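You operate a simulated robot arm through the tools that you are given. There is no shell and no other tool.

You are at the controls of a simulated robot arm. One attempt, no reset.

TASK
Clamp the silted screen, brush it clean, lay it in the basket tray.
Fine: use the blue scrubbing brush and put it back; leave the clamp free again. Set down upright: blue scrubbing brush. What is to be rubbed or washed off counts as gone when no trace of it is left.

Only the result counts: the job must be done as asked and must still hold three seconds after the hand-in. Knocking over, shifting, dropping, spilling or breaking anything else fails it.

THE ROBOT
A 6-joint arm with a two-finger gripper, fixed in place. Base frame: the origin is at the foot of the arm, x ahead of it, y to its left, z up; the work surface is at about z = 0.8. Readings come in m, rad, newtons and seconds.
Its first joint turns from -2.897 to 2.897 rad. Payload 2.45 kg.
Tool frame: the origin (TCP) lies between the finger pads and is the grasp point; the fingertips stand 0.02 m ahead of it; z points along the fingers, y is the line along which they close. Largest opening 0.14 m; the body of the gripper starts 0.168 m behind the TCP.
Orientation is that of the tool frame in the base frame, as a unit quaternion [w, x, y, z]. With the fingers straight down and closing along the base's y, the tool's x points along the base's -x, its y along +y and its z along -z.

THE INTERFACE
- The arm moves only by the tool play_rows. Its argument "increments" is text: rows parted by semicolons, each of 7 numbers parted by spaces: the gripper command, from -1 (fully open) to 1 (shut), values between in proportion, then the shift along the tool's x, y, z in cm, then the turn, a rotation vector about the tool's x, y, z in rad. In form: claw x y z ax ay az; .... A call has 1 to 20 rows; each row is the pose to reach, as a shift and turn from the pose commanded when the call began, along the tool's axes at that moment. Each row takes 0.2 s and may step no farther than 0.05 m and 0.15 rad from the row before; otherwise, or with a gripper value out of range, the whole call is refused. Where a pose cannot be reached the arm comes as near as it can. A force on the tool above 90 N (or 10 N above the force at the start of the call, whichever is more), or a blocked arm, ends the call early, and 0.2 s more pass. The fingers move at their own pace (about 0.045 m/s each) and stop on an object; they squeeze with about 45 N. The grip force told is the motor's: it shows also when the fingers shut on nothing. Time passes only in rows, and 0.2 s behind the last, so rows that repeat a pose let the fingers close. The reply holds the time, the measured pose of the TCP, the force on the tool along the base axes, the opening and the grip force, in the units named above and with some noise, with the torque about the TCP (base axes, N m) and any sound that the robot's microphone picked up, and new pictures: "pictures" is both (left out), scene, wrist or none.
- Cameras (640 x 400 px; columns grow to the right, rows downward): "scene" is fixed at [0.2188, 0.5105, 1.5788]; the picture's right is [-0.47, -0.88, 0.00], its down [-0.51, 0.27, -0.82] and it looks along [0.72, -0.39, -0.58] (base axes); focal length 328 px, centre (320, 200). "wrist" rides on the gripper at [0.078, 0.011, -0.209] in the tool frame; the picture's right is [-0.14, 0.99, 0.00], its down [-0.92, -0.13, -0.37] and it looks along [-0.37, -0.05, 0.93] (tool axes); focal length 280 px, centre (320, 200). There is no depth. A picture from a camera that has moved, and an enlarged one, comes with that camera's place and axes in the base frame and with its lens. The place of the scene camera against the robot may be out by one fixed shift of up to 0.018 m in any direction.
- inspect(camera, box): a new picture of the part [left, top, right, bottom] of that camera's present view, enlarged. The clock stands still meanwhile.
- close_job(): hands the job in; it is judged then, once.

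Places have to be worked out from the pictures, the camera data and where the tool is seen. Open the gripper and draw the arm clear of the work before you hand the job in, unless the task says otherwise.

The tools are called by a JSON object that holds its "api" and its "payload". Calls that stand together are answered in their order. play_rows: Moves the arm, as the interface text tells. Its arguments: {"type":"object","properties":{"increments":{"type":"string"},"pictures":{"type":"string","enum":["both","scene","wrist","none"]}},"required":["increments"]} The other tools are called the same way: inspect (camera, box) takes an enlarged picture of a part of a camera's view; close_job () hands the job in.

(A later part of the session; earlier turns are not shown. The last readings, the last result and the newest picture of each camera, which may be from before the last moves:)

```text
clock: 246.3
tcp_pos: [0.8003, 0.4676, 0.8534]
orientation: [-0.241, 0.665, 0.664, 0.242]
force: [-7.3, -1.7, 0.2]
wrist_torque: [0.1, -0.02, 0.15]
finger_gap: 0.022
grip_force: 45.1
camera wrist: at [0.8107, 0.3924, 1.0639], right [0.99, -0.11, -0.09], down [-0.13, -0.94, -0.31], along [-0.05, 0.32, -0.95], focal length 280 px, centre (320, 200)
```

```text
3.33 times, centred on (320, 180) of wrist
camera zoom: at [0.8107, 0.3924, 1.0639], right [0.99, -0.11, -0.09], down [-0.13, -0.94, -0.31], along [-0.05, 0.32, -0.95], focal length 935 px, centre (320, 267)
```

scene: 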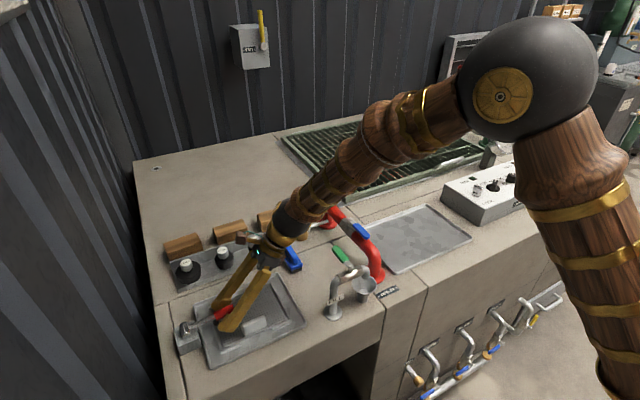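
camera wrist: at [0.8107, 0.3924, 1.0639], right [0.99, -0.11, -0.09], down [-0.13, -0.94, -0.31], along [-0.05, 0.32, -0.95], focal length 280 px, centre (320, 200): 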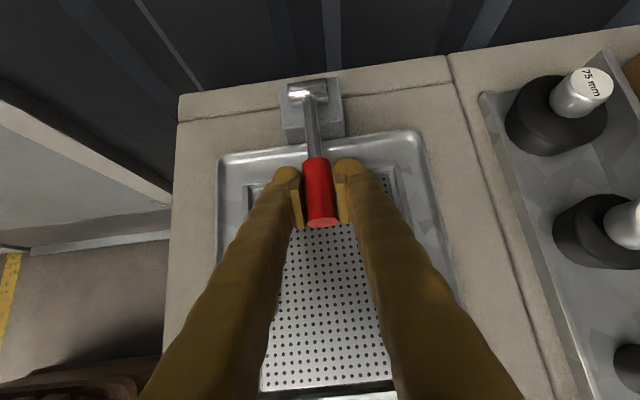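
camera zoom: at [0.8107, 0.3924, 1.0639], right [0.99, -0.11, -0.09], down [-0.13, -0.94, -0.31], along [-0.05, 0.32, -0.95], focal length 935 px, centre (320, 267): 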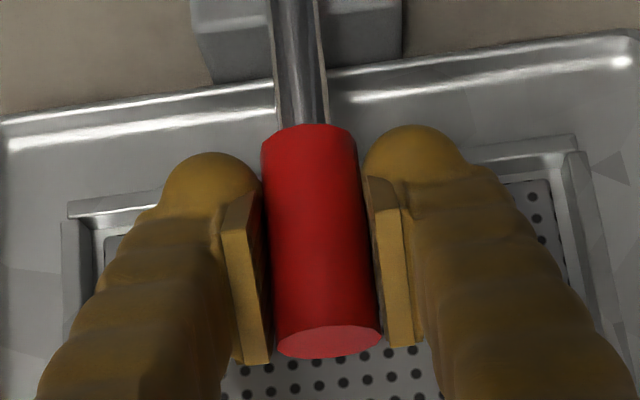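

Now a clean hold (gap 22 mm, little side force). I'll raise the lever rigidly through 40° about its hinge while the tool un-tilts with it.

{"api": "play_rows", "payload": {"increments": "1 0.465 0 -0.532 0 -0.0698 0; 1 0.965 0 -1.031 0 -0.1396 0; 1 1.499 0 -1.493 0 -0.2094 0; 1 2.064 0 -1.917 0 -0.2793 0; 1 2.657 0 -2.302 0 -0.3491 0; 1 3.276 0 -2.643 0 -0.4189 0; 1 3.917 0 -2.94 0 -0.4887 0; 1 4.577 0 -3.192 0 -0.5585 0; 1 5.253 0 -3.398 0 -0.6283 0; 1 5.942 0 -3.555 0 -0.6981 0; 1 5.942 0 -3.555 0 -0.6981 0", "pictures": "both"}}

{"api": "inspect", "payload": {"camera": "scene", "box": [150, 250, 270, 360]}}

```text
clock: 248.7
tcp_pos: [0.8001, 0.4896, 0.9221]
orientation: [0.0, 0.707, 0.707, -0.001]
force: [-32.8, 11.3, -13.5]
wrist_torque: [-0.24, 0.17, 0.36]
finger_gap: 0.0205
grip_force: 45.1
camera wrist: at [0.8111, 0.5674, 1.1299], right [0.99, -0.14, 0.0], down [-0.13, -0.92, 0.37], along [-0.05, -0.37, -0.93], focal length 280 px, centre (320, 200)
```

scene: 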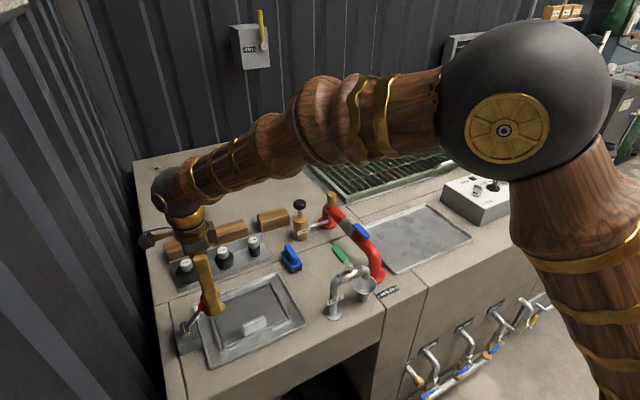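
wrist: 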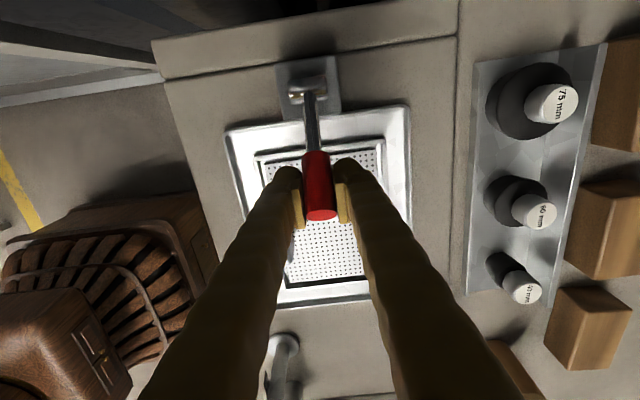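

```text
3.64 times, centred on (210, 305) of scene
camera zoom: at [0.2188, 0.5105, 1.5788], right [-0.47, -0.88, 0.0], down [-0.51, 0.27, -0.82], along [0.72, -0.39, -0.58], focal length 1191 px, centre (720, -182)
```

zoom: 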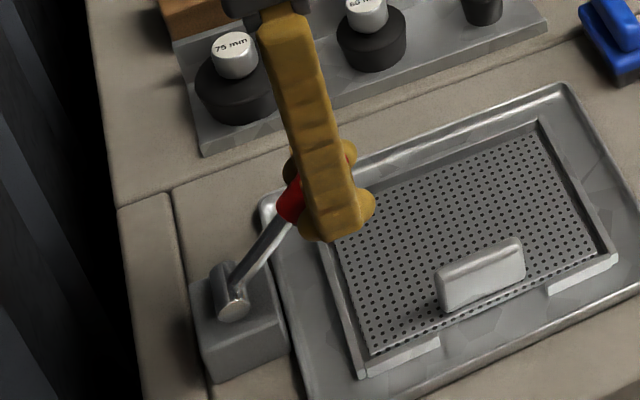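

The lever is now up at about 40°. I'll release, rise clear, close the fingers and come round on its −y side to push it upright.

{"api": "play_rows", "payload": {"increments": "0.6 0 0 0 0 0 0; 0.36 0 0 0 0 0 0; 0.36 0 0 0 0 0 0; 0.36 0 0 -4 0 0 0; 0.36 0 0 -8 0 0 0; 0.7 -4 0 -8 0 0 0; 1 -8 0 -8 0 0 0; 1 -9 0 -4 0 0 0; 1 -9 0 0 0 0 0; 1 -9 0 1.5 0 0 0; 1 -9 0 1.5 0 0 0", "pictures": "both"}}

{"api": "inspect", "payload": {"camera": "scene", "box": [150, 250, 270, 360]}}

```text
clock: 251.1
tcp_pos: [0.8009, 0.3989, 0.906]
orientation: [0.001, 0.707, 0.707, 0.0]
force: [-0.4, 0.1, 0.4]
wrist_torque: [0.0, -0.01, 0.02]
finger_gap: 0.0
grip_force: 29.4
camera wrist: at [0.8116, 0.4773, 1.1144], right [0.99, -0.14, 0.0], down [-0.13, -0.92, 0.37], along [-0.05, -0.36, -0.93], focal length 280 px, centre (320, 200)
```

scene: 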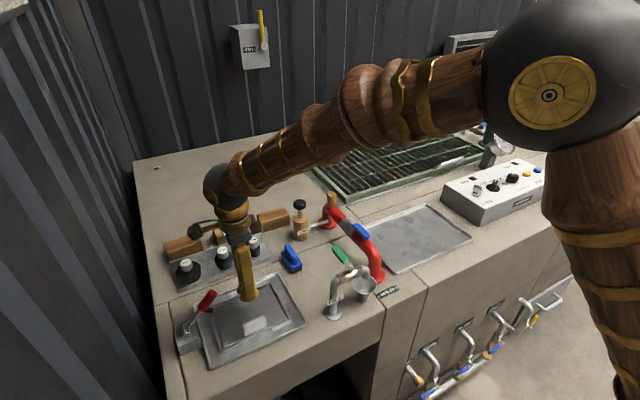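
wrist: 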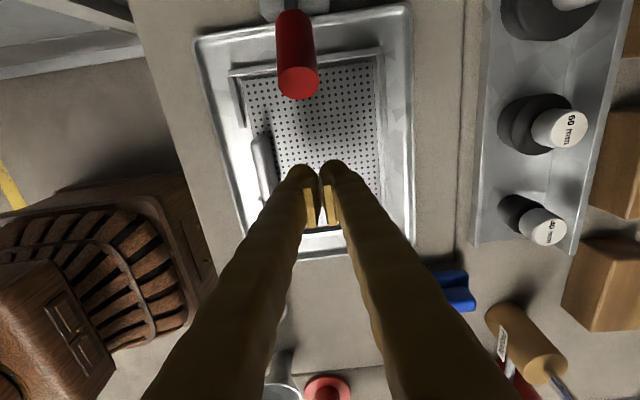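

```text
3.64 times, centred on (210, 305) of scene
camera zoom: at [0.2188, 0.5105, 1.5788], right [-0.47, -0.88, 0.0], down [-0.51, 0.27, -0.82], along [0.72, -0.39, -0.58], focal length 1191 px, centre (720, -182)
```

zoom: 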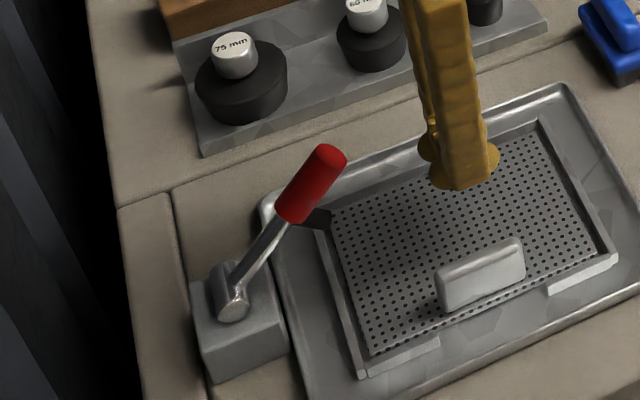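

The lever stands at about 47° and the closed fingers are on its −y side. Pushing in +y gradually.

{"api": "play_rows", "payload": {"increments": "1 3 0 0 0 0 0; 1 5 0 0 0 0 0; 1 6.5 0 0 0 0 0; 1 7.5 0 0 0 0 0; 1 8.5 0 0 0 0 0; 1 9.5 0 0 0 0 0; 1 10.3 0 0 0 0 0; 1 10.8 0 0 0 0 0; 1 10.8 0 0 0 0 0", "pictures": "both"}}

{"api": "inspect", "payload": {"camera": "scene", "box": [150, 250, 270, 360]}}

```text
clock: 252.4
tcp_pos: [0.8016, 0.4771, 0.9068]
orientation: [0.002, 0.708, 0.706, -0.004]
force: [-6.8, -16.1, 9.3]
wrist_torque: [-0.01, 0.11, 0.16]
finger_gap: 0.006
grip_force: 29.9
stopped in row 6: the force on the tool passed its limit at 107 N (the readings are from after the stop); the commanded pose is now the measured one
camera wrist: at [0.8118, 0.5575, 1.1148], right [0.99, -0.14, 0.0], down [-0.13, -0.92, 0.38], along [-0.05, -0.37, -0.93], focal length 280 px, centre (320, 200)
```

scene: 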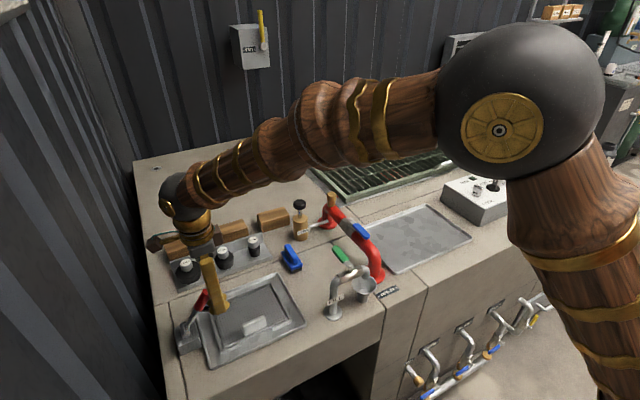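
wrist: 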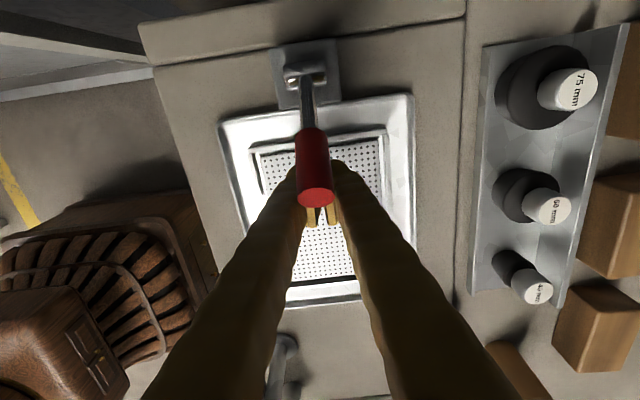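

```text
3.64 times, centred on (210, 305) of scene
camera zoom: at [0.2188, 0.5105, 1.5788], right [-0.47, -0.88, 0.0], down [-0.51, 0.27, -0.82], along [0.72, -0.39, -0.58], focal length 1191 px, centre (720, -182)
```

zoom: 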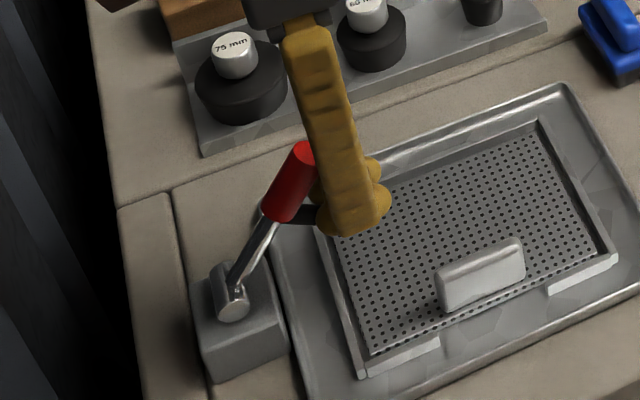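

The push jammed on the clamp's foot (107 N, then stopped). I'll back off, raise the fingers so they push only on the grip above the foot, and try again.

{"api": "play_rows", "payload": {"increments": "1 -1.5 0 0 0 0 0; 1 -2.5 0 -1 0 0 0; 1 -2.5 0 -4 0 0 0; 1 -2.5 0 -5 0 0 0; 1 -1 0 -5 0 0 0; 1 0 0 -5 0 0 0; 1 0.8 0 -5 0 0 0; 1 1.6 0 -5 0 0 0; 1 2.4 0 -5 0 0 0; 1 2.4 0 -5 0 0 0", "pictures": "both"}}

{"api": "inspect", "payload": {"camera": "scene", "box": [150, 250, 270, 360]}}

```text
clock: 254.6
tcp_pos: [0.7993, 0.5043, 0.9561]
orientation: [0.001, 0.707, 0.707, -0.004]
force: [-0.7, -0.7, 1.3]
wrist_torque: [-0.03, -0.01, -0.04]
finger_gap: 0.0
grip_force: 29.4
camera wrist: at [0.811, 0.5838, 1.1645], right [0.99, -0.14, 0.0], down [-0.13, -0.92, 0.38], along [-0.05, -0.37, -0.93], focal length 280 px, centre (320, 200)
```

scene: 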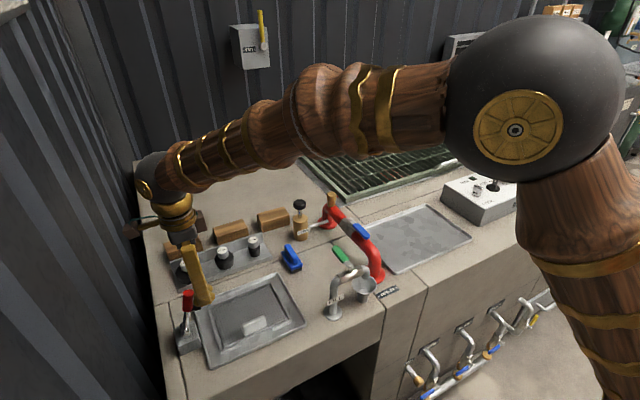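
wrist: 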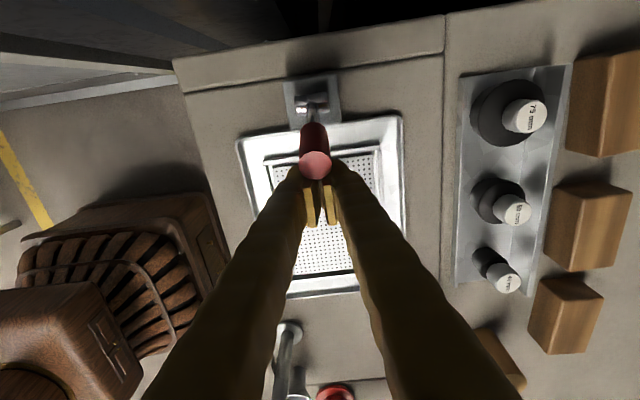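

```text
3.64 times, centred on (210, 305) of scene
camera zoom: at [0.2188, 0.5105, 1.5788], right [-0.47, -0.88, 0.0], down [-0.51, 0.27, -0.82], along [0.72, -0.39, -0.58], focal length 1191 px, centre (720, -182)
```

zoom: 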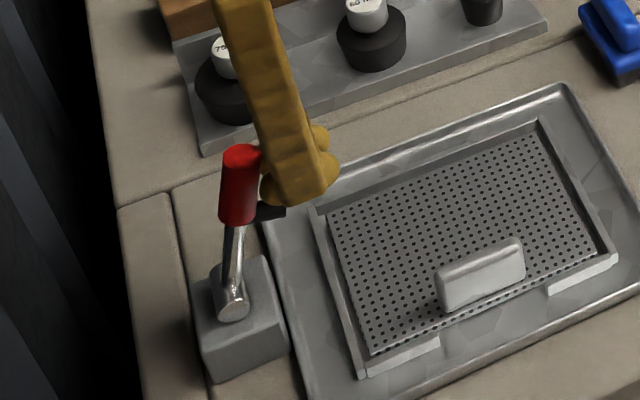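

Good — the lever is up to about 75°. Pushing further in small steps.

{"api": "play_rows", "payload": {"increments": "1 0.7 0 0 0 0 0; 1 1.4 0 0 0 0 0; 1 2.1 0 0 0 0 0; 1 2.8 0 0 0 0 0; 1 2.8 0 0 0 0 0", "pictures": "scene"}}

{"api": "inspect", "payload": {"camera": "scene", "box": [150, 250, 270, 360]}}

```text
clock: 255.8
tcp_pos: [0.8002, 0.5308, 0.9559]
orientation: [0.001, 0.707, 0.707, -0.003]
force: [0.2, 0.4, 0.9]
wrist_torque: [0.0, 0.04, 0.01]
finger_gap: 0.0002
grip_force: 29.2
```

scene: 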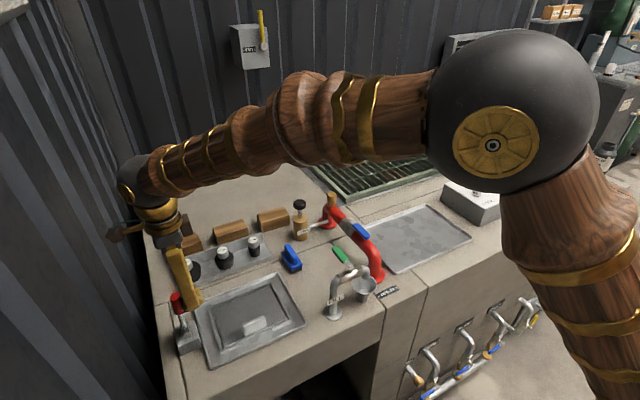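

```text
3.64 times, centred on (210, 305) of scene
camera zoom: at [0.2188, 0.5105, 1.5788], right [-0.47, -0.88, 0.0], down [-0.51, 0.27, -0.82], along [0.72, -0.39, -0.58], focal length 1191 px, centre (720, -182)
```

zoom: 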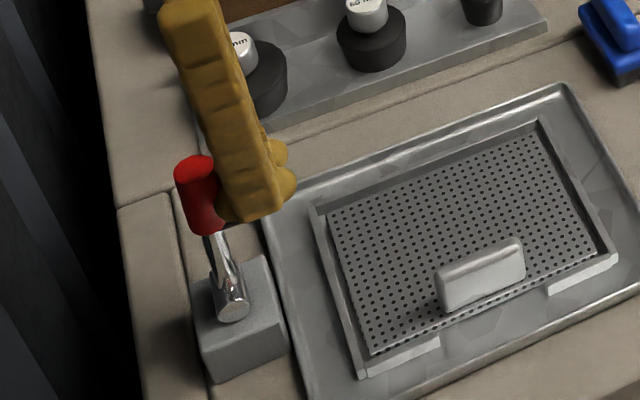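

Almost vertical (grip top at (175, 295) against the original (173, 297)). A touch more.

{"api": "play_rows", "payload": {"increments": "1 0.4 0 0 0 0 0; 1 0.7 0 0 0 0 0; 1 0.7 0 0 0 0 0", "pictures": "none"}}

{"api": "inspect", "payload": {"camera": "scene", "box": [150, 250, 270, 360]}}

```text
clock: 256.6
tcp_pos: [0.8008, 0.5374, 0.9567]
orientation: [0.001, 0.708, 0.706, -0.005]
force: [-8.7, -19.2, 4.7]
wrist_torque: [-0.2, -0.07, 0.29]
finger_gap: 0.006
grip_force: 29.7
```

```text
3.64 times, centred on (210, 305) of scene
camera zoom: at [0.2188, 0.5105, 1.5788], right [-0.47, -0.88, 0.0], down [-0.51, 0.27, -0.82], along [0.72, -0.39, -0.58], focal length 1191 px, centre (720, -182)
```

zoom: 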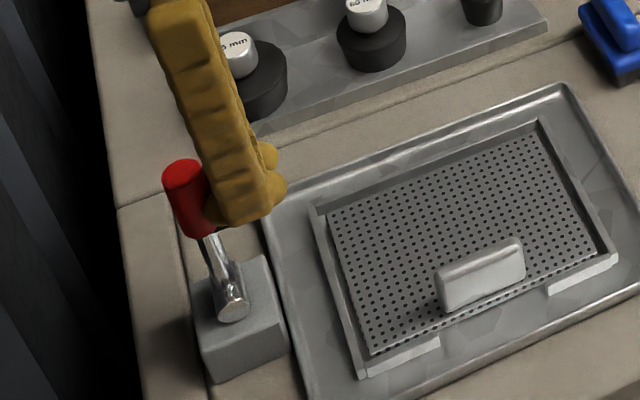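

The lever is back to its original vertical position (top at (172, 296)). I'll back off, rise and position above the screen's handle with the fingers opened.

{"api": "play_rows", "payload": {"increments": "1 -1.5 0 0 0 0 0; 1 -4 0 -1 -0.003 0.004 -0.001; 1 -5 0 -5 -0.0056 0.0084 -0.0028; 0.5 -8 -2 -6 -0.0056 0.0084 -0.0028; 0.14 -11 -4 -5 -0.0056 0.0084 -0.0028; 0.14 -12.6 -5.6 -4.5 -0.0056 0.0084 -0.0028; 0.14 -12.6 -5.6 -4.5 -0.0056 0.0084 -0.0028; 0.14 -12.6 -5.6 -4.5 -0.0056 0.0084 -0.0028", "pictures": "both"}}

{"api": "inspect", "payload": {"camera": "wrist", "box": [220, 40, 440, 200]}}

{"api": "inspect", "payload": {"camera": "scene", "box": [150, 260, 310, 370]}}

```text
clock: 258.4
tcp_pos: [0.7441, 0.4115, 1.0023]
orientation: [0.0, 0.707, 0.707, 0.002]
force: [0.4, 0.7, -0.9]
wrist_torque: [0.01, 0.0, 0.0]
finger_gap: 0.0601
grip_force: 0.2
camera wrist: at [0.7546, 0.489, 1.2115], right [0.99, -0.14, 0.0], down [-0.13, -0.92, 0.37], along [-0.05, -0.36, -0.93], focal length 280 px, centre (320, 200)
```

scene: 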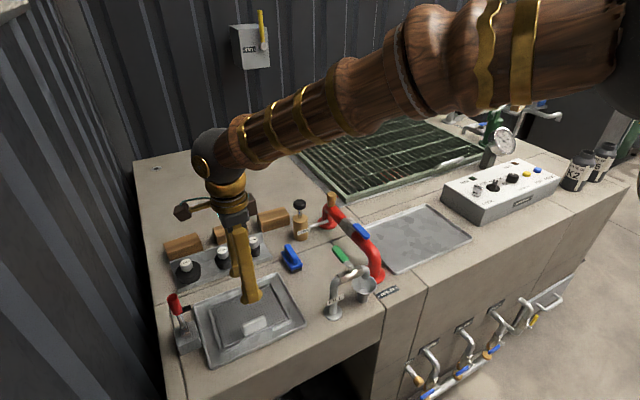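
wrist: 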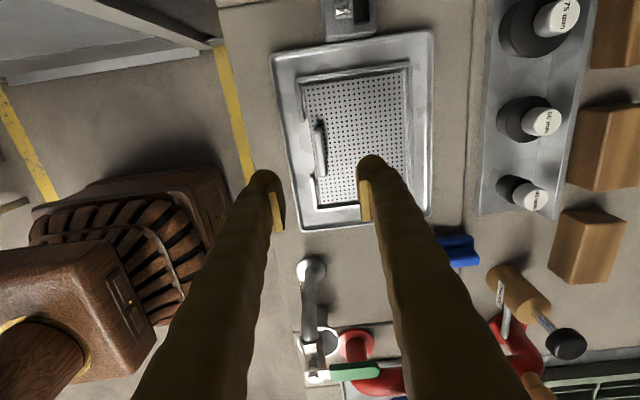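

```text
2.50 times, centred on (330, 120) of wrist
camera zoom: at [0.7546, 0.489, 1.2115], right [0.99, -0.14, 0.0], down [-0.13, -0.92, 0.37], along [-0.05, -0.36, -0.93], focal length 701 px, centre (295, 400)
```

zoom: 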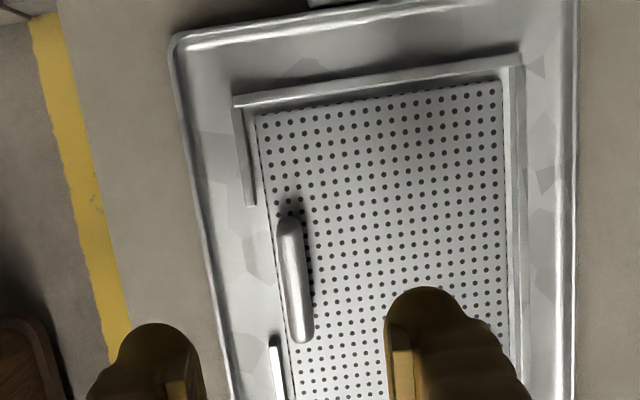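

```text
3.64 times, centred on (230, 315) of scene
camera zoom: at [0.2188, 0.5105, 1.5788], right [-0.47, -0.88, 0.0], down [-0.51, 0.27, -0.82], along [0.72, -0.39, -0.58], focal length 1191 px, centre (647, -218)
```

zoom: 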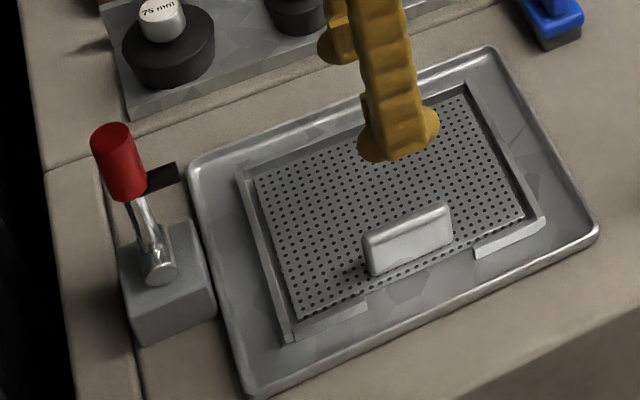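

The screen is clean all over and the lever is upright. The handle is centred at (0.744, 0.412), about 13 mm thick and 28 mm tall. I'll narrow the gap to 40 mm and descend over it.

{"api": "play_rows", "payload": {"increments": "0.43 0 0 4 0 0 0; 0.43 0 0 8 0 0 0; 0.43 0 0 12 0 0 0; 0.43 0 0 14.5 0 0 0; 0.43 0 0 15.8 0 0 0; 0.43 0 0 16.4 0 0 0; 0.43 0 0 16.4 0 0 0", "pictures": "both"}}

{"api": "inspect", "payload": {"camera": "scene", "box": [190, 260, 310, 360]}}

{"api": "inspect", "payload": {"camera": "wrist", "box": [240, 110, 400, 250]}}

```text
clock: 260.0
tcp_pos: [0.7432, 0.4142, 0.839]
orientation: [0.001, 0.707, 0.707, 0.002]
force: [0.2, 0.1, -0.1]
wrist_torque: [0.04, -0.01, 0.0]
finger_gap: 0.04
grip_force: 0.0
camera wrist: at [0.7546, 0.4907, 1.0472], right [0.99, -0.14, 0.0], down [-0.13, -0.92, 0.37], along [-0.05, -0.36, -0.93], focal length 280 px, centre (320, 200)
```

scene: 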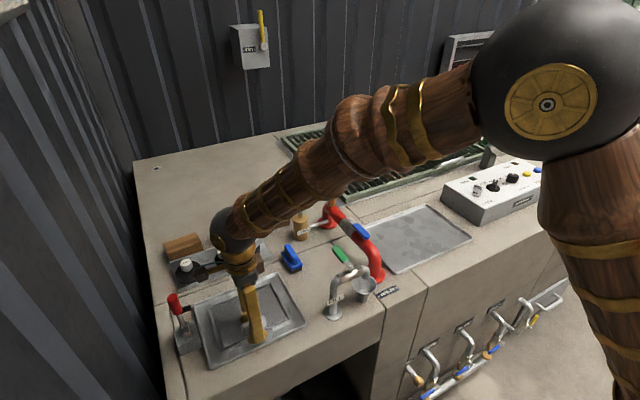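
wrist: 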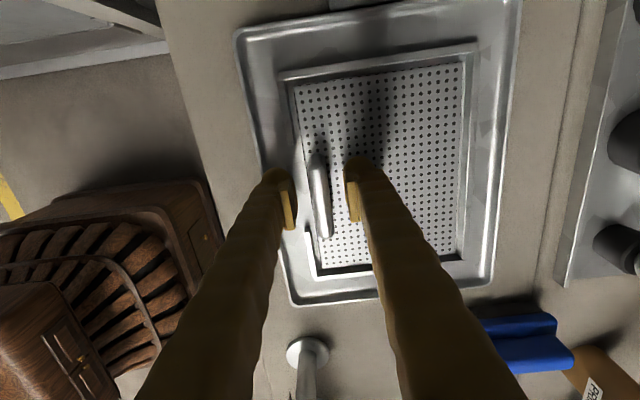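

```text
4.00 times, centred on (250, 310) of scene
camera zoom: at [0.2188, 0.5105, 1.5788], right [-0.47, -0.88, 0.0], down [-0.51, 0.27, -0.82], along [0.72, -0.39, -0.58], focal length 1310 px, centre (600, -240)
```

zoom: 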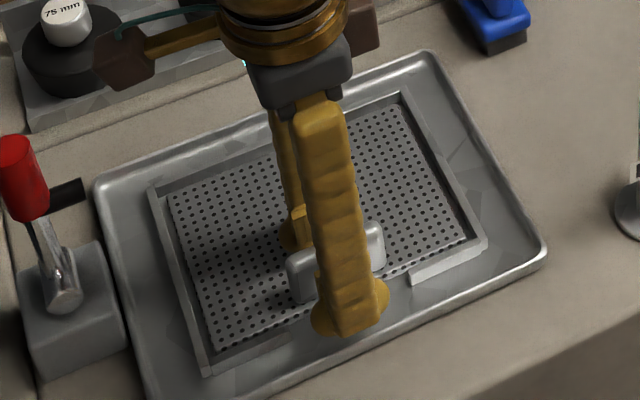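

```text
2.86 times, centred on (320, 180) of wrist
camera zoom: at [0.7546, 0.4907, 1.0472], right [0.99, -0.14, 0.0], down [-0.13, -0.92, 0.37], along [-0.05, -0.36, -0.93], focal length 801 px, centre (320, 257)
```

zoom: 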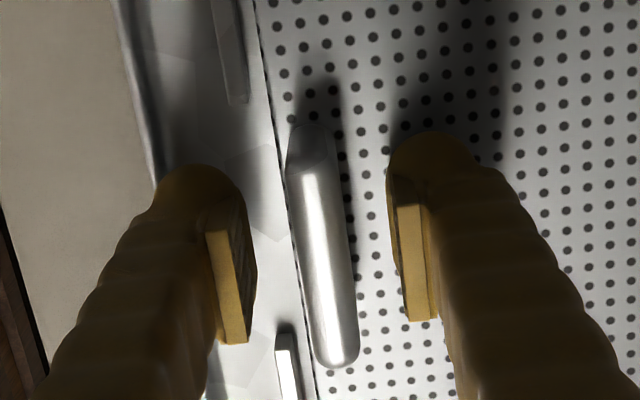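

The handle is centred between the pads. Lowering 2 mm more and closing.

{"api": "play_rows", "payload": {"increments": "0.43 0 0 0.2 0 0 0; 0.6 0 0 0.2 0 0 0; 0.8 0 0 0.2 0 0 0; 1 0 0 0.2 0 0 0; 1 0 0 0.2 0 0 0; 1 0 0 0.2 0 0 0", "pictures": "wrist"}}

```text
clock: 261.4
tcp_pos: [0.7439, 0.4126, 0.837]
orientation: [0.0, 0.707, 0.707, 0.002]
force: [0.1, 0.5, 0.4]
wrist_torque: [0.05, -0.01, -0.01]
finger_gap: 0.013
grip_force: 39.2
camera wrist: at [0.7545, 0.4908, 1.0451], right [0.99, -0.14, 0.0], down [-0.13, -0.92, 0.37], along [-0.05, -0.36, -0.93], focal length 280 px, centre (320, 200)
```

wrist: 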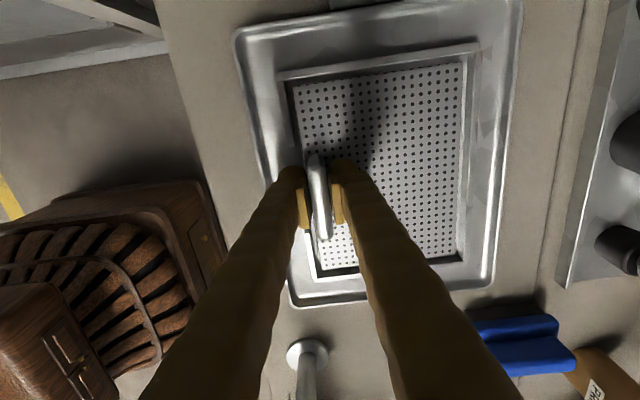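

Gripped on the handle (13 mm). I'll let the grip settle and lift slowly by about 4 cm.

{"api": "play_rows", "payload": {"increments": "1 0 0 0 0 0 0; 1 0 0 0 0 0 0; 1 0 0 -0.4 0 0 0; 1 0 0 -0.9 0 0 0; 1 0 0 -1.6 0 0 0; 1 0 0 -2.5 0 0 0; 1 0 0 -4 0 0 0; 1 0 0 -4 0 0 0", "pictures": "both"}}

{"api": "inspect", "payload": {"camera": "scene", "box": [190, 240, 310, 360]}}

```text
clock: 263.2
tcp_pos: [0.7441, 0.4122, 0.8761]
orientation: [0.0, 0.707, 0.707, 0.002]
force: [0.0, -0.2, -1.5]
wrist_torque: [0.03, 0.13, 0.02]
finger_gap: 0.0129
grip_force: 39.8
camera wrist: at [0.7549, 0.4901, 1.0844], right [0.99, -0.14, 0.0], down [-0.13, -0.92, 0.37], along [-0.05, -0.36, -0.93], focal length 280 px, centre (320, 200)
```

scene: 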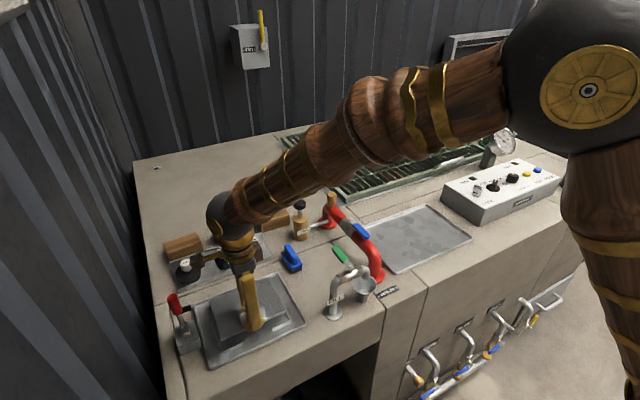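
wrist: 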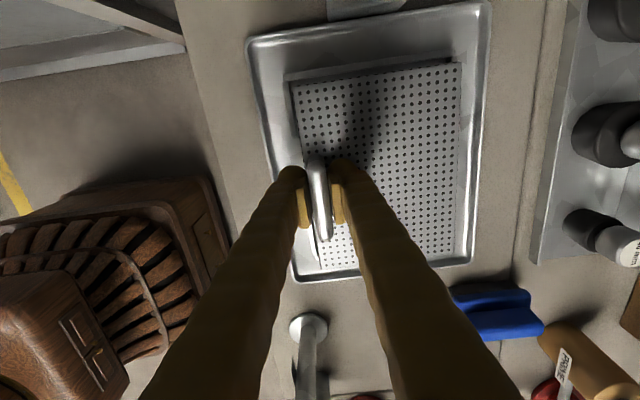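

```text
3.33 times, centred on (250, 300) of scene
camera zoom: at [0.2188, 0.5105, 1.5788], right [-0.47, -0.88, 0.0], down [-0.51, 0.27, -0.82], along [0.72, -0.39, -0.58], focal length 1092 px, centre (553, -133)
```

zoom: 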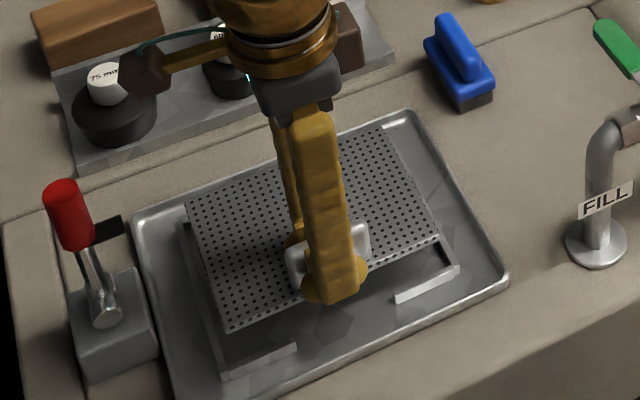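

The screen is lifted level and held. Raising it to travel height.

{"api": "play_rows", "payload": {"increments": "1 0 0 -3 0 0 0; 1 0 0 -6 0 0 0; 1 0 0 -9.5 0 0 0; 1 0 0 -13 0 0 0; 1 0 0 -16 0 0 0; 1 0 0 -16 0 0 0", "pictures": "both"}}

```text
clock: 264.6
tcp_pos: [0.7422, 0.414, 1.037]
orientation: [0.0, 0.707, 0.707, 0.002]
force: [-0.3, -0.1, -3.7]
wrist_torque: [0.02, 0.11, 0.01]
finger_gap: 0.0129
grip_force: 39.1
camera wrist: at [0.7523, 0.4914, 1.2457], right [0.99, -0.14, 0.0], down [-0.13, -0.92, 0.37], along [-0.05, -0.36, -0.93], focal length 280 px, centre (320, 200)
```

scene: 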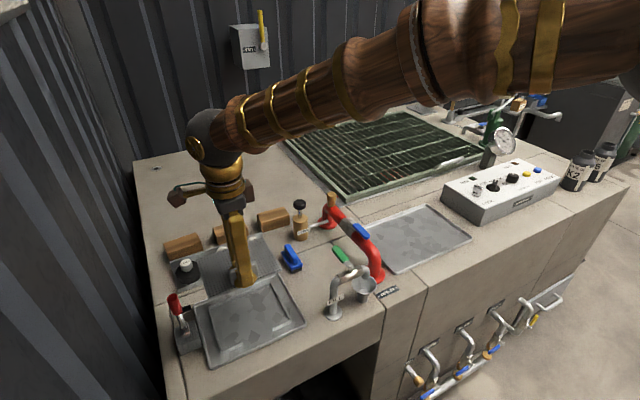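
wrist: 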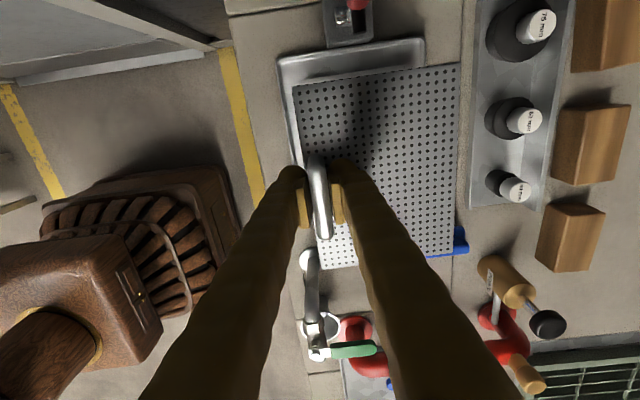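

The screen is held level well above everything. Carrying it across to the basket tray (handle target (0.79, −0.206), so the plate centres in the tray).

{"api": "play_rows", "payload": {"increments": "1 -2 0.2 0 0 0 0; 1 -5 0.4 0 0 0 0; 1 -9 0.7 0 0 0 0; 1 -13 1 0 0 0 0; 1 -17 1.3 0 0 0 0; 1 -21 1.6 0 0 0 0; 1 -25 1.9 0 0 0 0; 1 -29 2.2 0 0 0 0; 1 -33 2.6 0 0 0 0; 1 -37 2.9 0 0 0 0; 1 -41 3.2 0 0 0 0; 1 -45 3.5 0 0 0 0; 1 -49 3.8 0 0 0 0; 1 -53 4.2 0 0 0 0; 1 -57 4.5 0 0 0 0; 1 -60 4.7 0 0 0 0; 1 -61.8 4.8 0 0 0 0; 1 -61.8 4.8 0 0 0 0", "pictures": "both"}}

{"api": "inspect", "payload": {"camera": "scene", "box": [330, 150, 520, 300]}}

{"api": "inspect", "payload": {"camera": "wrist", "box": [220, 0, 500, 200]}}

```text
clock: 268.4
tcp_pos: [0.794, -0.2044, 1.035]
orientation: [0.001, 0.707, 0.707, 0.002]
force: [-0.4, -0.6, -2.2]
wrist_torque: [0.0, 0.14, 0.01]
finger_gap: 0.0129
grip_force: 39.7
camera wrist: at [0.8039, -0.1275, 1.2436], right [0.99, -0.14, 0.0], down [-0.13, -0.92, 0.37], along [-0.05, -0.36, -0.93], focal length 280 px, centre (320, 200)
```

scene: 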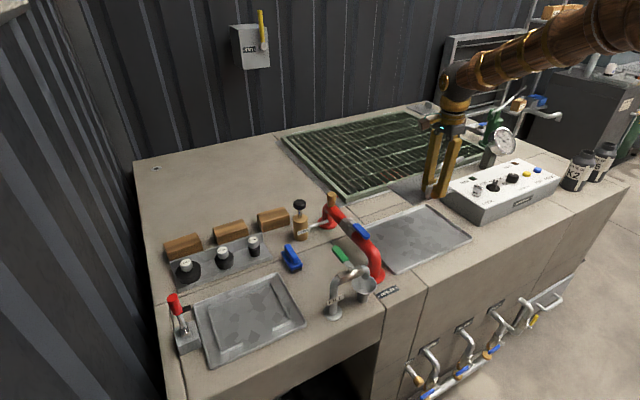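
wrist: 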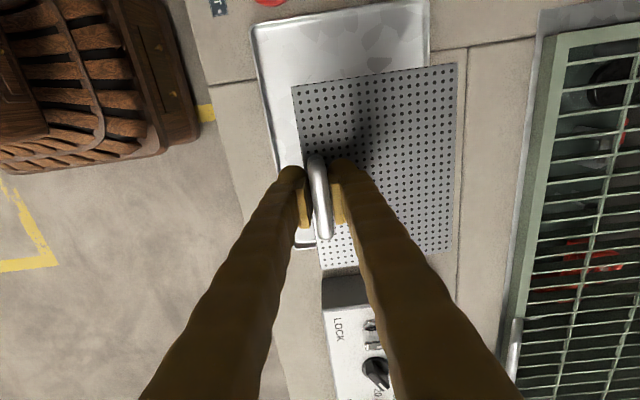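

```text
2.67 times, centred on (425, 225) of scene
camera zoom: at [0.2188, 0.5105, 1.5788], right [-0.47, -0.88, 0.0], down [-0.51, 0.27, -0.82], along [0.72, -0.39, -0.58], focal length 873 px, centre (40, 133)
```

zoom: 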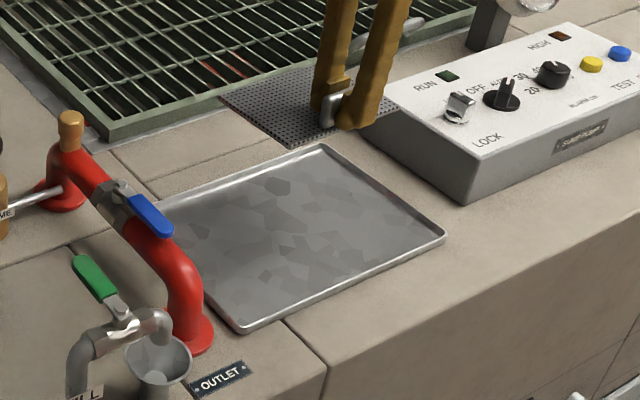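

```text
2.00 times, centred on (360, 100) of wrist
camera zoom: at [0.8039, -0.1275, 1.2436], right [0.99, -0.14, 0.0], down [-0.13, -0.92, 0.37], along [-0.05, -0.36, -0.93], focal length 561 px, centre (240, 400)
```

zoom: 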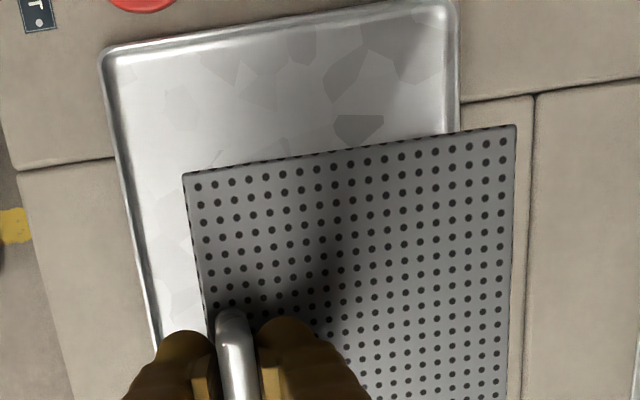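

The tray spans x≈0.722–0.958, y≈−0.379 to −0.037, so the plate will sit well inside. I'll shift 6 mm in −x and lower to about z=0.85.

{"api": "play_rows", "payload": {"increments": "1 0 -0.3 4 0 0 0; 1 0 -0.6 8 0 0 0; 1 0 -0.6 12 0 0 0; 1 0 -0.6 15 0 0 0; 1 0 -0.6 17 0 0 0; 1 0 -0.6 18.2 0 0 0; 1 0 -0.6 18.2 0 0 0", "pictures": "both"}}

{"api": "inspect", "payload": {"camera": "scene", "box": [340, 160, 500, 290]}}

```text
clock: 270.0
tcp_pos: [0.7878, -0.2035, 0.8542]
orientation: [0.0, 0.707, 0.707, 0.001]
force: [-0.8, -0.1, -3.1]
wrist_torque: [0.0, 0.15, -0.02]
finger_gap: 0.0128
grip_force: 39.6
camera wrist: at [0.7971, -0.1257, 1.0635], right [0.99, -0.14, 0.0], down [-0.13, -0.92, 0.37], along [-0.05, -0.36, -0.93], focal length 280 px, centre (320, 200)
```

scene: 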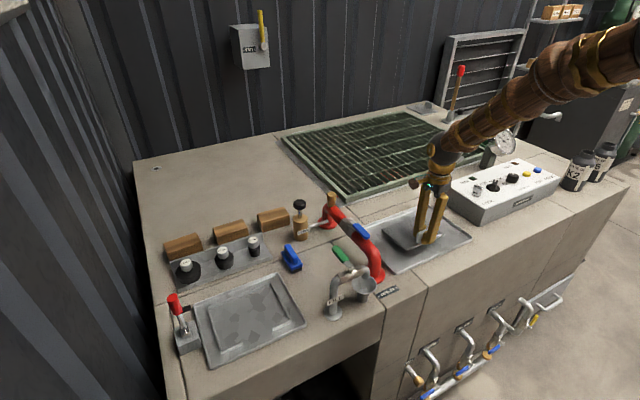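
wrist: 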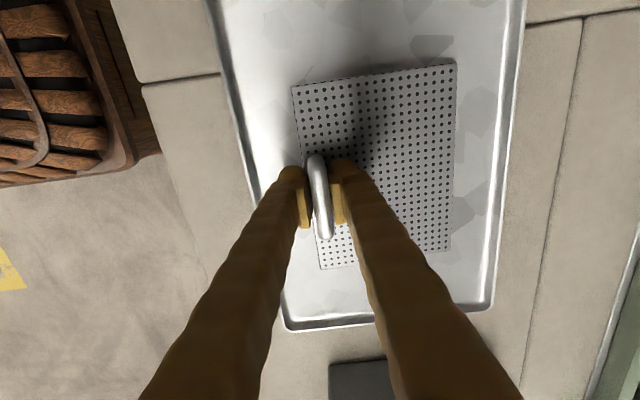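

```text
3.08 times, centred on (420, 225) of scene
camera zoom: at [0.2188, 0.5105, 1.5788], right [-0.47, -0.88, 0.0], down [-0.51, 0.27, -0.82], along [0.72, -0.39, -0.58], focal length 1008 px, centre (12, 123)
```

zoom: 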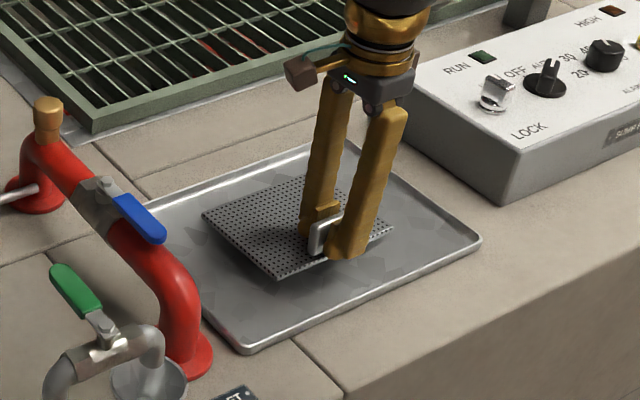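

The screen is inside the tray's outline, a few centimetres up. Lowering gently to contact.

{"api": "play_rows", "payload": {"increments": "1 0 0 0.5 0 0 0; 1 0 0 1 0 0 0; 1 0 0 1.4 0 0 0; 1 0 0 1.4 0 0 0", "pictures": "none"}}

{"api": "play_rows", "payload": {"increments": "1 0 0 0.15 0 0 0; 1 0 0 0.3 0 0 0; 1 0 0 0.3 0 0 0", "pictures": "none"}}

{"api": "play_rows", "payload": {"increments": "1 0 0 0.15 0 0 0; 1 0 0 0.3 0 0 0; 1 0 0 0.3 0 0 0", "pictures": "none"}}

```text
clock: 271.0
tcp_pos: [0.7865, -0.2044, 0.8403]
orientation: [0.0, 0.707, 0.707, 0.002]
force: [0.3, -0.5, -1.8]
wrist_torque: [0.02, 0.08, 0.0]
finger_gap: 0.0128
grip_force: 39.0
```

```text
clock: 271.8
tcp_pos: [0.788, -0.2053, 0.838]
orientation: [0.001, 0.707, 0.707, 0.002]
force: [0.5, 0.2, -2.6]
wrist_torque: [-0.06, -0.02, 0.05]
finger_gap: 0.0129
grip_force: 39.8
```

```text
clock: 272.6
tcp_pos: [0.7878, -0.2051, 0.8347]
orientation: [0.001, 0.707, 0.708, 0.002]
force: [-8.0, 0.4, 28.6]
wrist_torque: [0.01, 0.11, 0.02]
finger_gap: 0.0128
grip_force: 39.7
```

The screen rests on the tray (29 N). I'll ease up a little, open the fingers and rise straight up.

{"api": "play_rows", "payload": {"increments": "1 0 0 -0.07 0 0 0; 0.7 0 0 -0.07 0 0 0; 0.43 0 0 -0.07 0 0 0; 0.43 0 0 -0.07 0 0 0; 0.43 0 0 -1 0 0 0; 0.43 0 0 -3 0 0 0; 0.43 0 0 -6 0 0 0; 0.43 0 0 -10 0 0 0; 0.43 0 0 -14 0 0 0; 0.43 0 0 -18 0 0 0; 0.43 0 0 -18 0 0 0", "pictures": "both"}}

{"api": "inspect", "payload": {"camera": "scene", "box": [340, 160, 500, 290]}}

{"api": "inspect", "payload": {"camera": "wrist", "box": [220, 0, 480, 200]}}

```text
clock: 275.0
tcp_pos: [0.7858, -0.2077, 1.0147]
orientation: [0.0, 0.707, 0.707, 0.001]
force: [0.7, 0.0, 0.2]
wrist_torque: [0.01, 0.0, 0.02]
finger_gap: 0.0402
grip_force: 0.0
camera wrist: at [0.7967, -0.1294, 1.2227], right [0.99, -0.14, 0.0], down [-0.13, -0.92, 0.37], along [-0.05, -0.36, -0.93], focal length 280 px, centre (320, 200)
```

scene: 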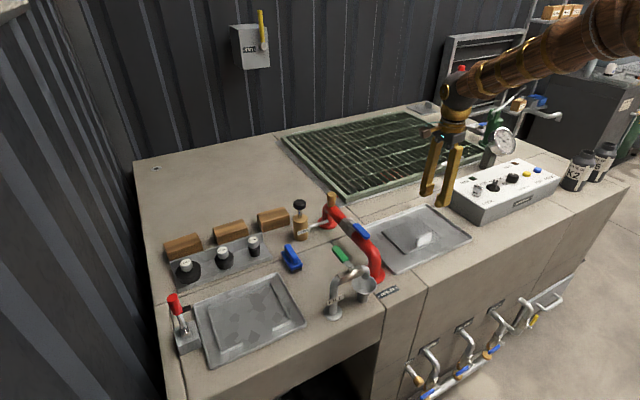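
wrist: 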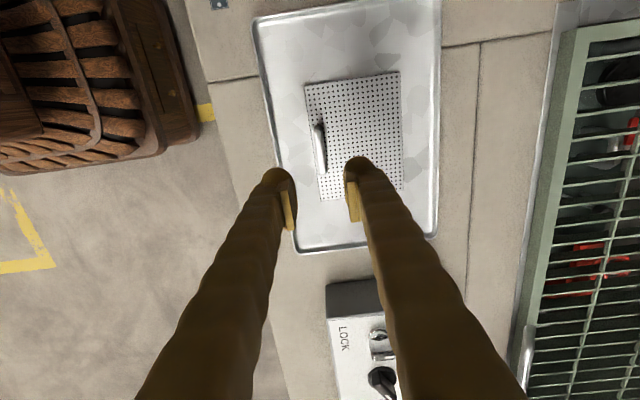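

```text
3.08 times, centred on (420, 225) of scene
camera zoom: at [0.2188, 0.5105, 1.5788], right [-0.47, -0.88, 0.0], down [-0.51, 0.27, -0.82], along [0.72, -0.39, -0.58], focal length 1008 px, centre (12, 123)
```

zoom: 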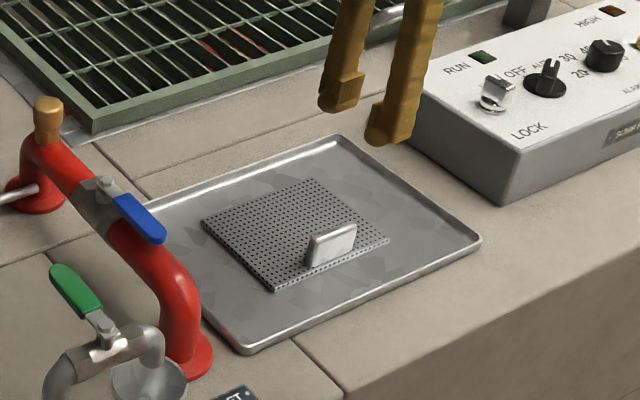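

```text
2.00 times, centred on (350, 100) of wrist
camera zoom: at [0.7967, -0.1294, 1.2227], right [0.99, -0.14, 0.0], down [-0.13, -0.92, 0.37], along [-0.05, -0.36, -0.93], focal length 561 px, centre (260, 400)
```

zoom: 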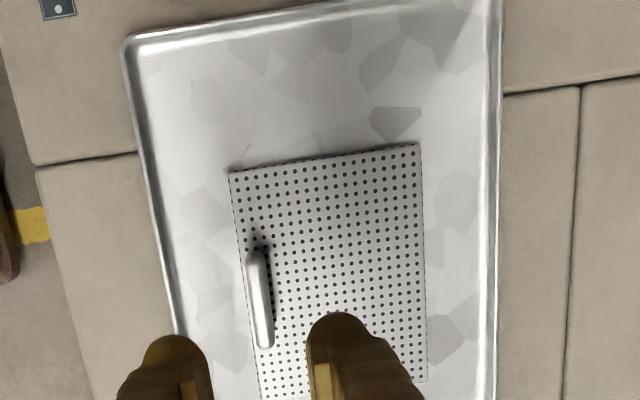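

The clean screen lies flat in the basket tray. I'll open the gripper, draw the arm up and clear, and then check everything.

{"api": "play_rows", "payload": {"increments": "0 0 0 -4 0 0 0; -0.5 0 0 -8 0 0 0; -1 0 0 -12 0 0 0; -1 0 0 -16 0 0 0; -1 4 0 -18 0 0 0; -1 8 0 -18 0 0 0; -1 12 0 -18 0 0 0; -1 16 0 -18 0 0 0; -1 20 0 -18 0 0 0; -1 20 0 -18 0 0 0", "pictures": "both"}}

{"api": "inspect", "payload": {"camera": "scene", "box": [140, 180, 400, 370]}}

{"api": "inspect", "payload": {"camera": "scene", "box": [150, 280, 230, 370]}}

{"api": "inspect", "payload": {"camera": "scene", "box": [370, 200, 480, 280]}}

{"api": "inspect", "payload": {"camera": "scene", "box": [260, 225, 330, 285]}}

```text
clock: 277.2
tcp_pos: [0.7889, -0.0054, 1.1915]
orientation: [0.001, 0.707, 0.708, 0.001]
force: [-0.2, -0.4, -0.5]
wrist_torque: [0.0, -0.01, 0.0]
finger_gap: 0.1399
grip_force: 0.1
camera wrist: at [0.7987, 0.0728, 1.4], right [0.99, -0.14, 0.0], down [-0.13, -0.92, 0.37], along [-0.05, -0.36, -0.93], focal length 280 px, centre (320, 200)
```

scene: 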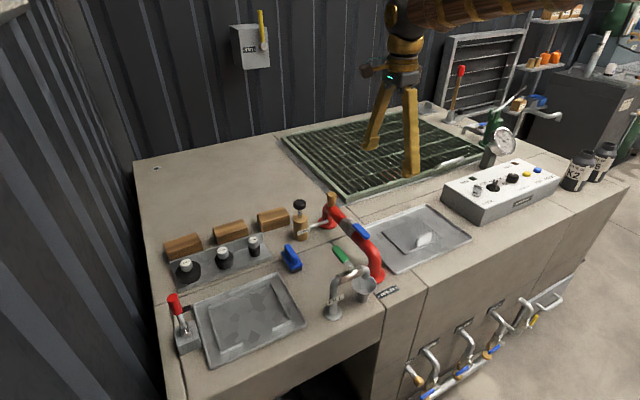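
wrist: 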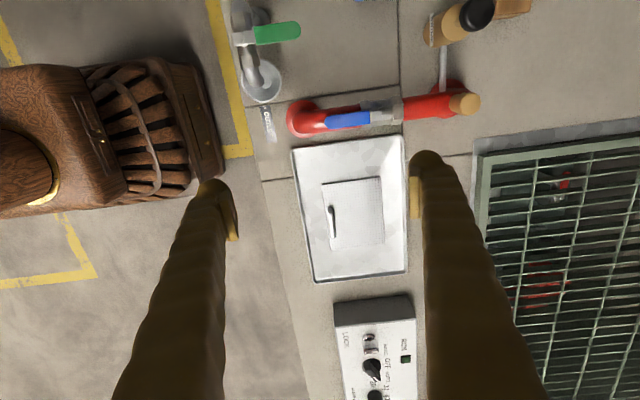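

```text
2.11 times, centred on (270, 275) of scene
camera zoom: at [0.2188, 0.5105, 1.5788], right [-0.47, -0.88, 0.0], down [-0.51, 0.27, -0.82], along [0.72, -0.39, -0.58], focal length 689 px, centre (425, 42)
```

zoom: 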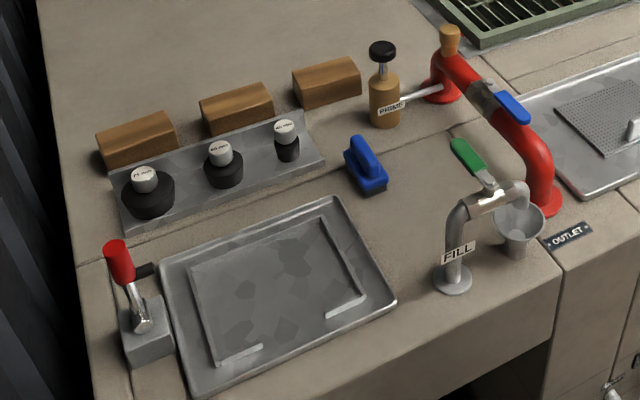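

```text
4.44 times, centred on (190, 325) of scene
camera zoom: at [0.2188, 0.5105, 1.5788], right [-0.47, -0.88, 0.0], down [-0.51, 0.27, -0.82], along [0.72, -0.39, -0.58], focal length 1455 px, centre (898, -356)
```

zoom: 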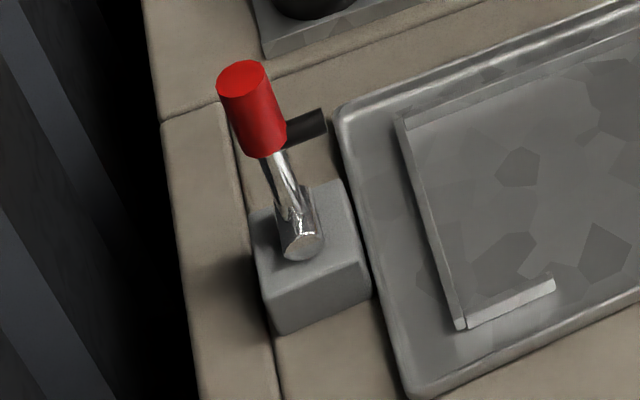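

```text
5.00 times, centred on (425, 240) of scene
camera zoom: at [0.2188, 0.5105, 1.5788], right [-0.47, -0.88, 0.0], down [-0.51, 0.27, -0.82], along [0.72, -0.39, -0.58], focal length 1637 px, centre (-205, 0)
```

zoom: 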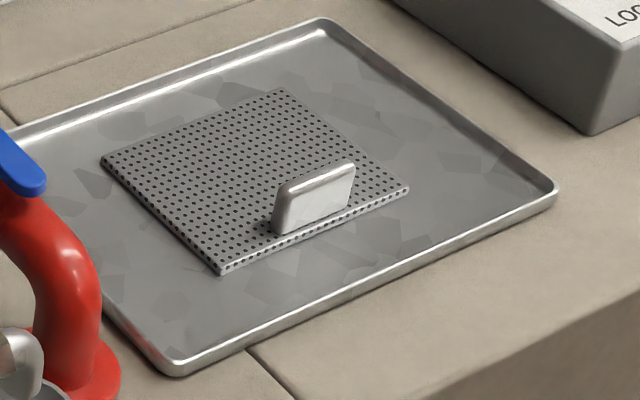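

```text
6.67 times, centred on (295, 255) of scene
camera zoom: at [0.2188, 0.5105, 1.5788], right [-0.47, -0.88, 0.0], down [-0.51, 0.27, -0.82], along [0.72, -0.39, -0.58], focal length 2183 px, centre (487, -167)
```

zoom: 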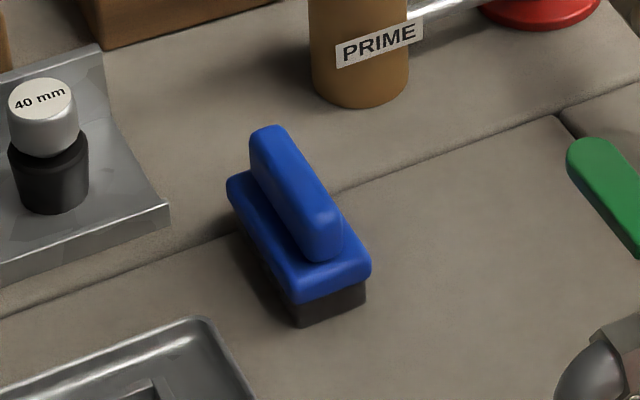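

The clamp and brush look identical to their starting pictures, and the screen lies clean in the tray. One last close look at the plate from the wrist for any faint trace.

{"api": "inspect", "payload": {"camera": "wrist", "box": [300, 160, 410, 270]}}

{"api": "inspect", "payload": {"camera": "scene", "box": [385, 212, 450, 262]}}

```text
3.64 times, centred on (355, 215) of wrist
camera zoom: at [0.7987, 0.0728, 1.4], right [0.99, -0.14, 0.0], down [-0.13, -0.92, 0.37], along [-0.05, -0.36, -0.93], focal length 1020 px, centre (193, 146)
```

zoom: 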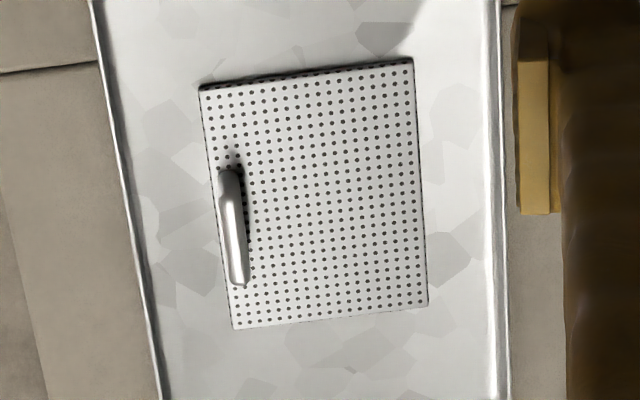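

```text
8.00 times, centred on (418, 237) of scene
camera zoom: at [0.2188, 0.5105, 1.5788], right [-0.47, -0.88, 0.0], down [-0.51, 0.27, -0.82], along [0.72, -0.39, -0.58], focal length 2620 px, centre (-460, -96)
```

zoom: 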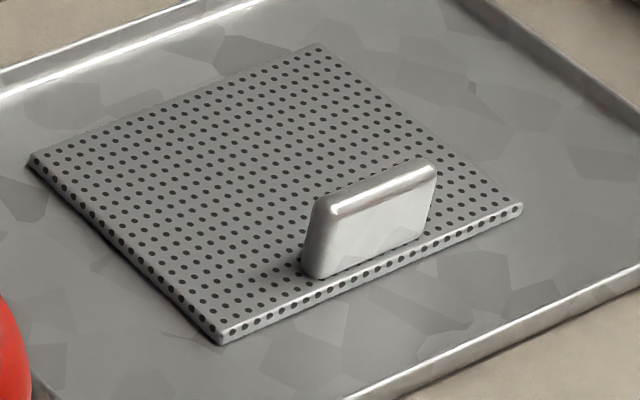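

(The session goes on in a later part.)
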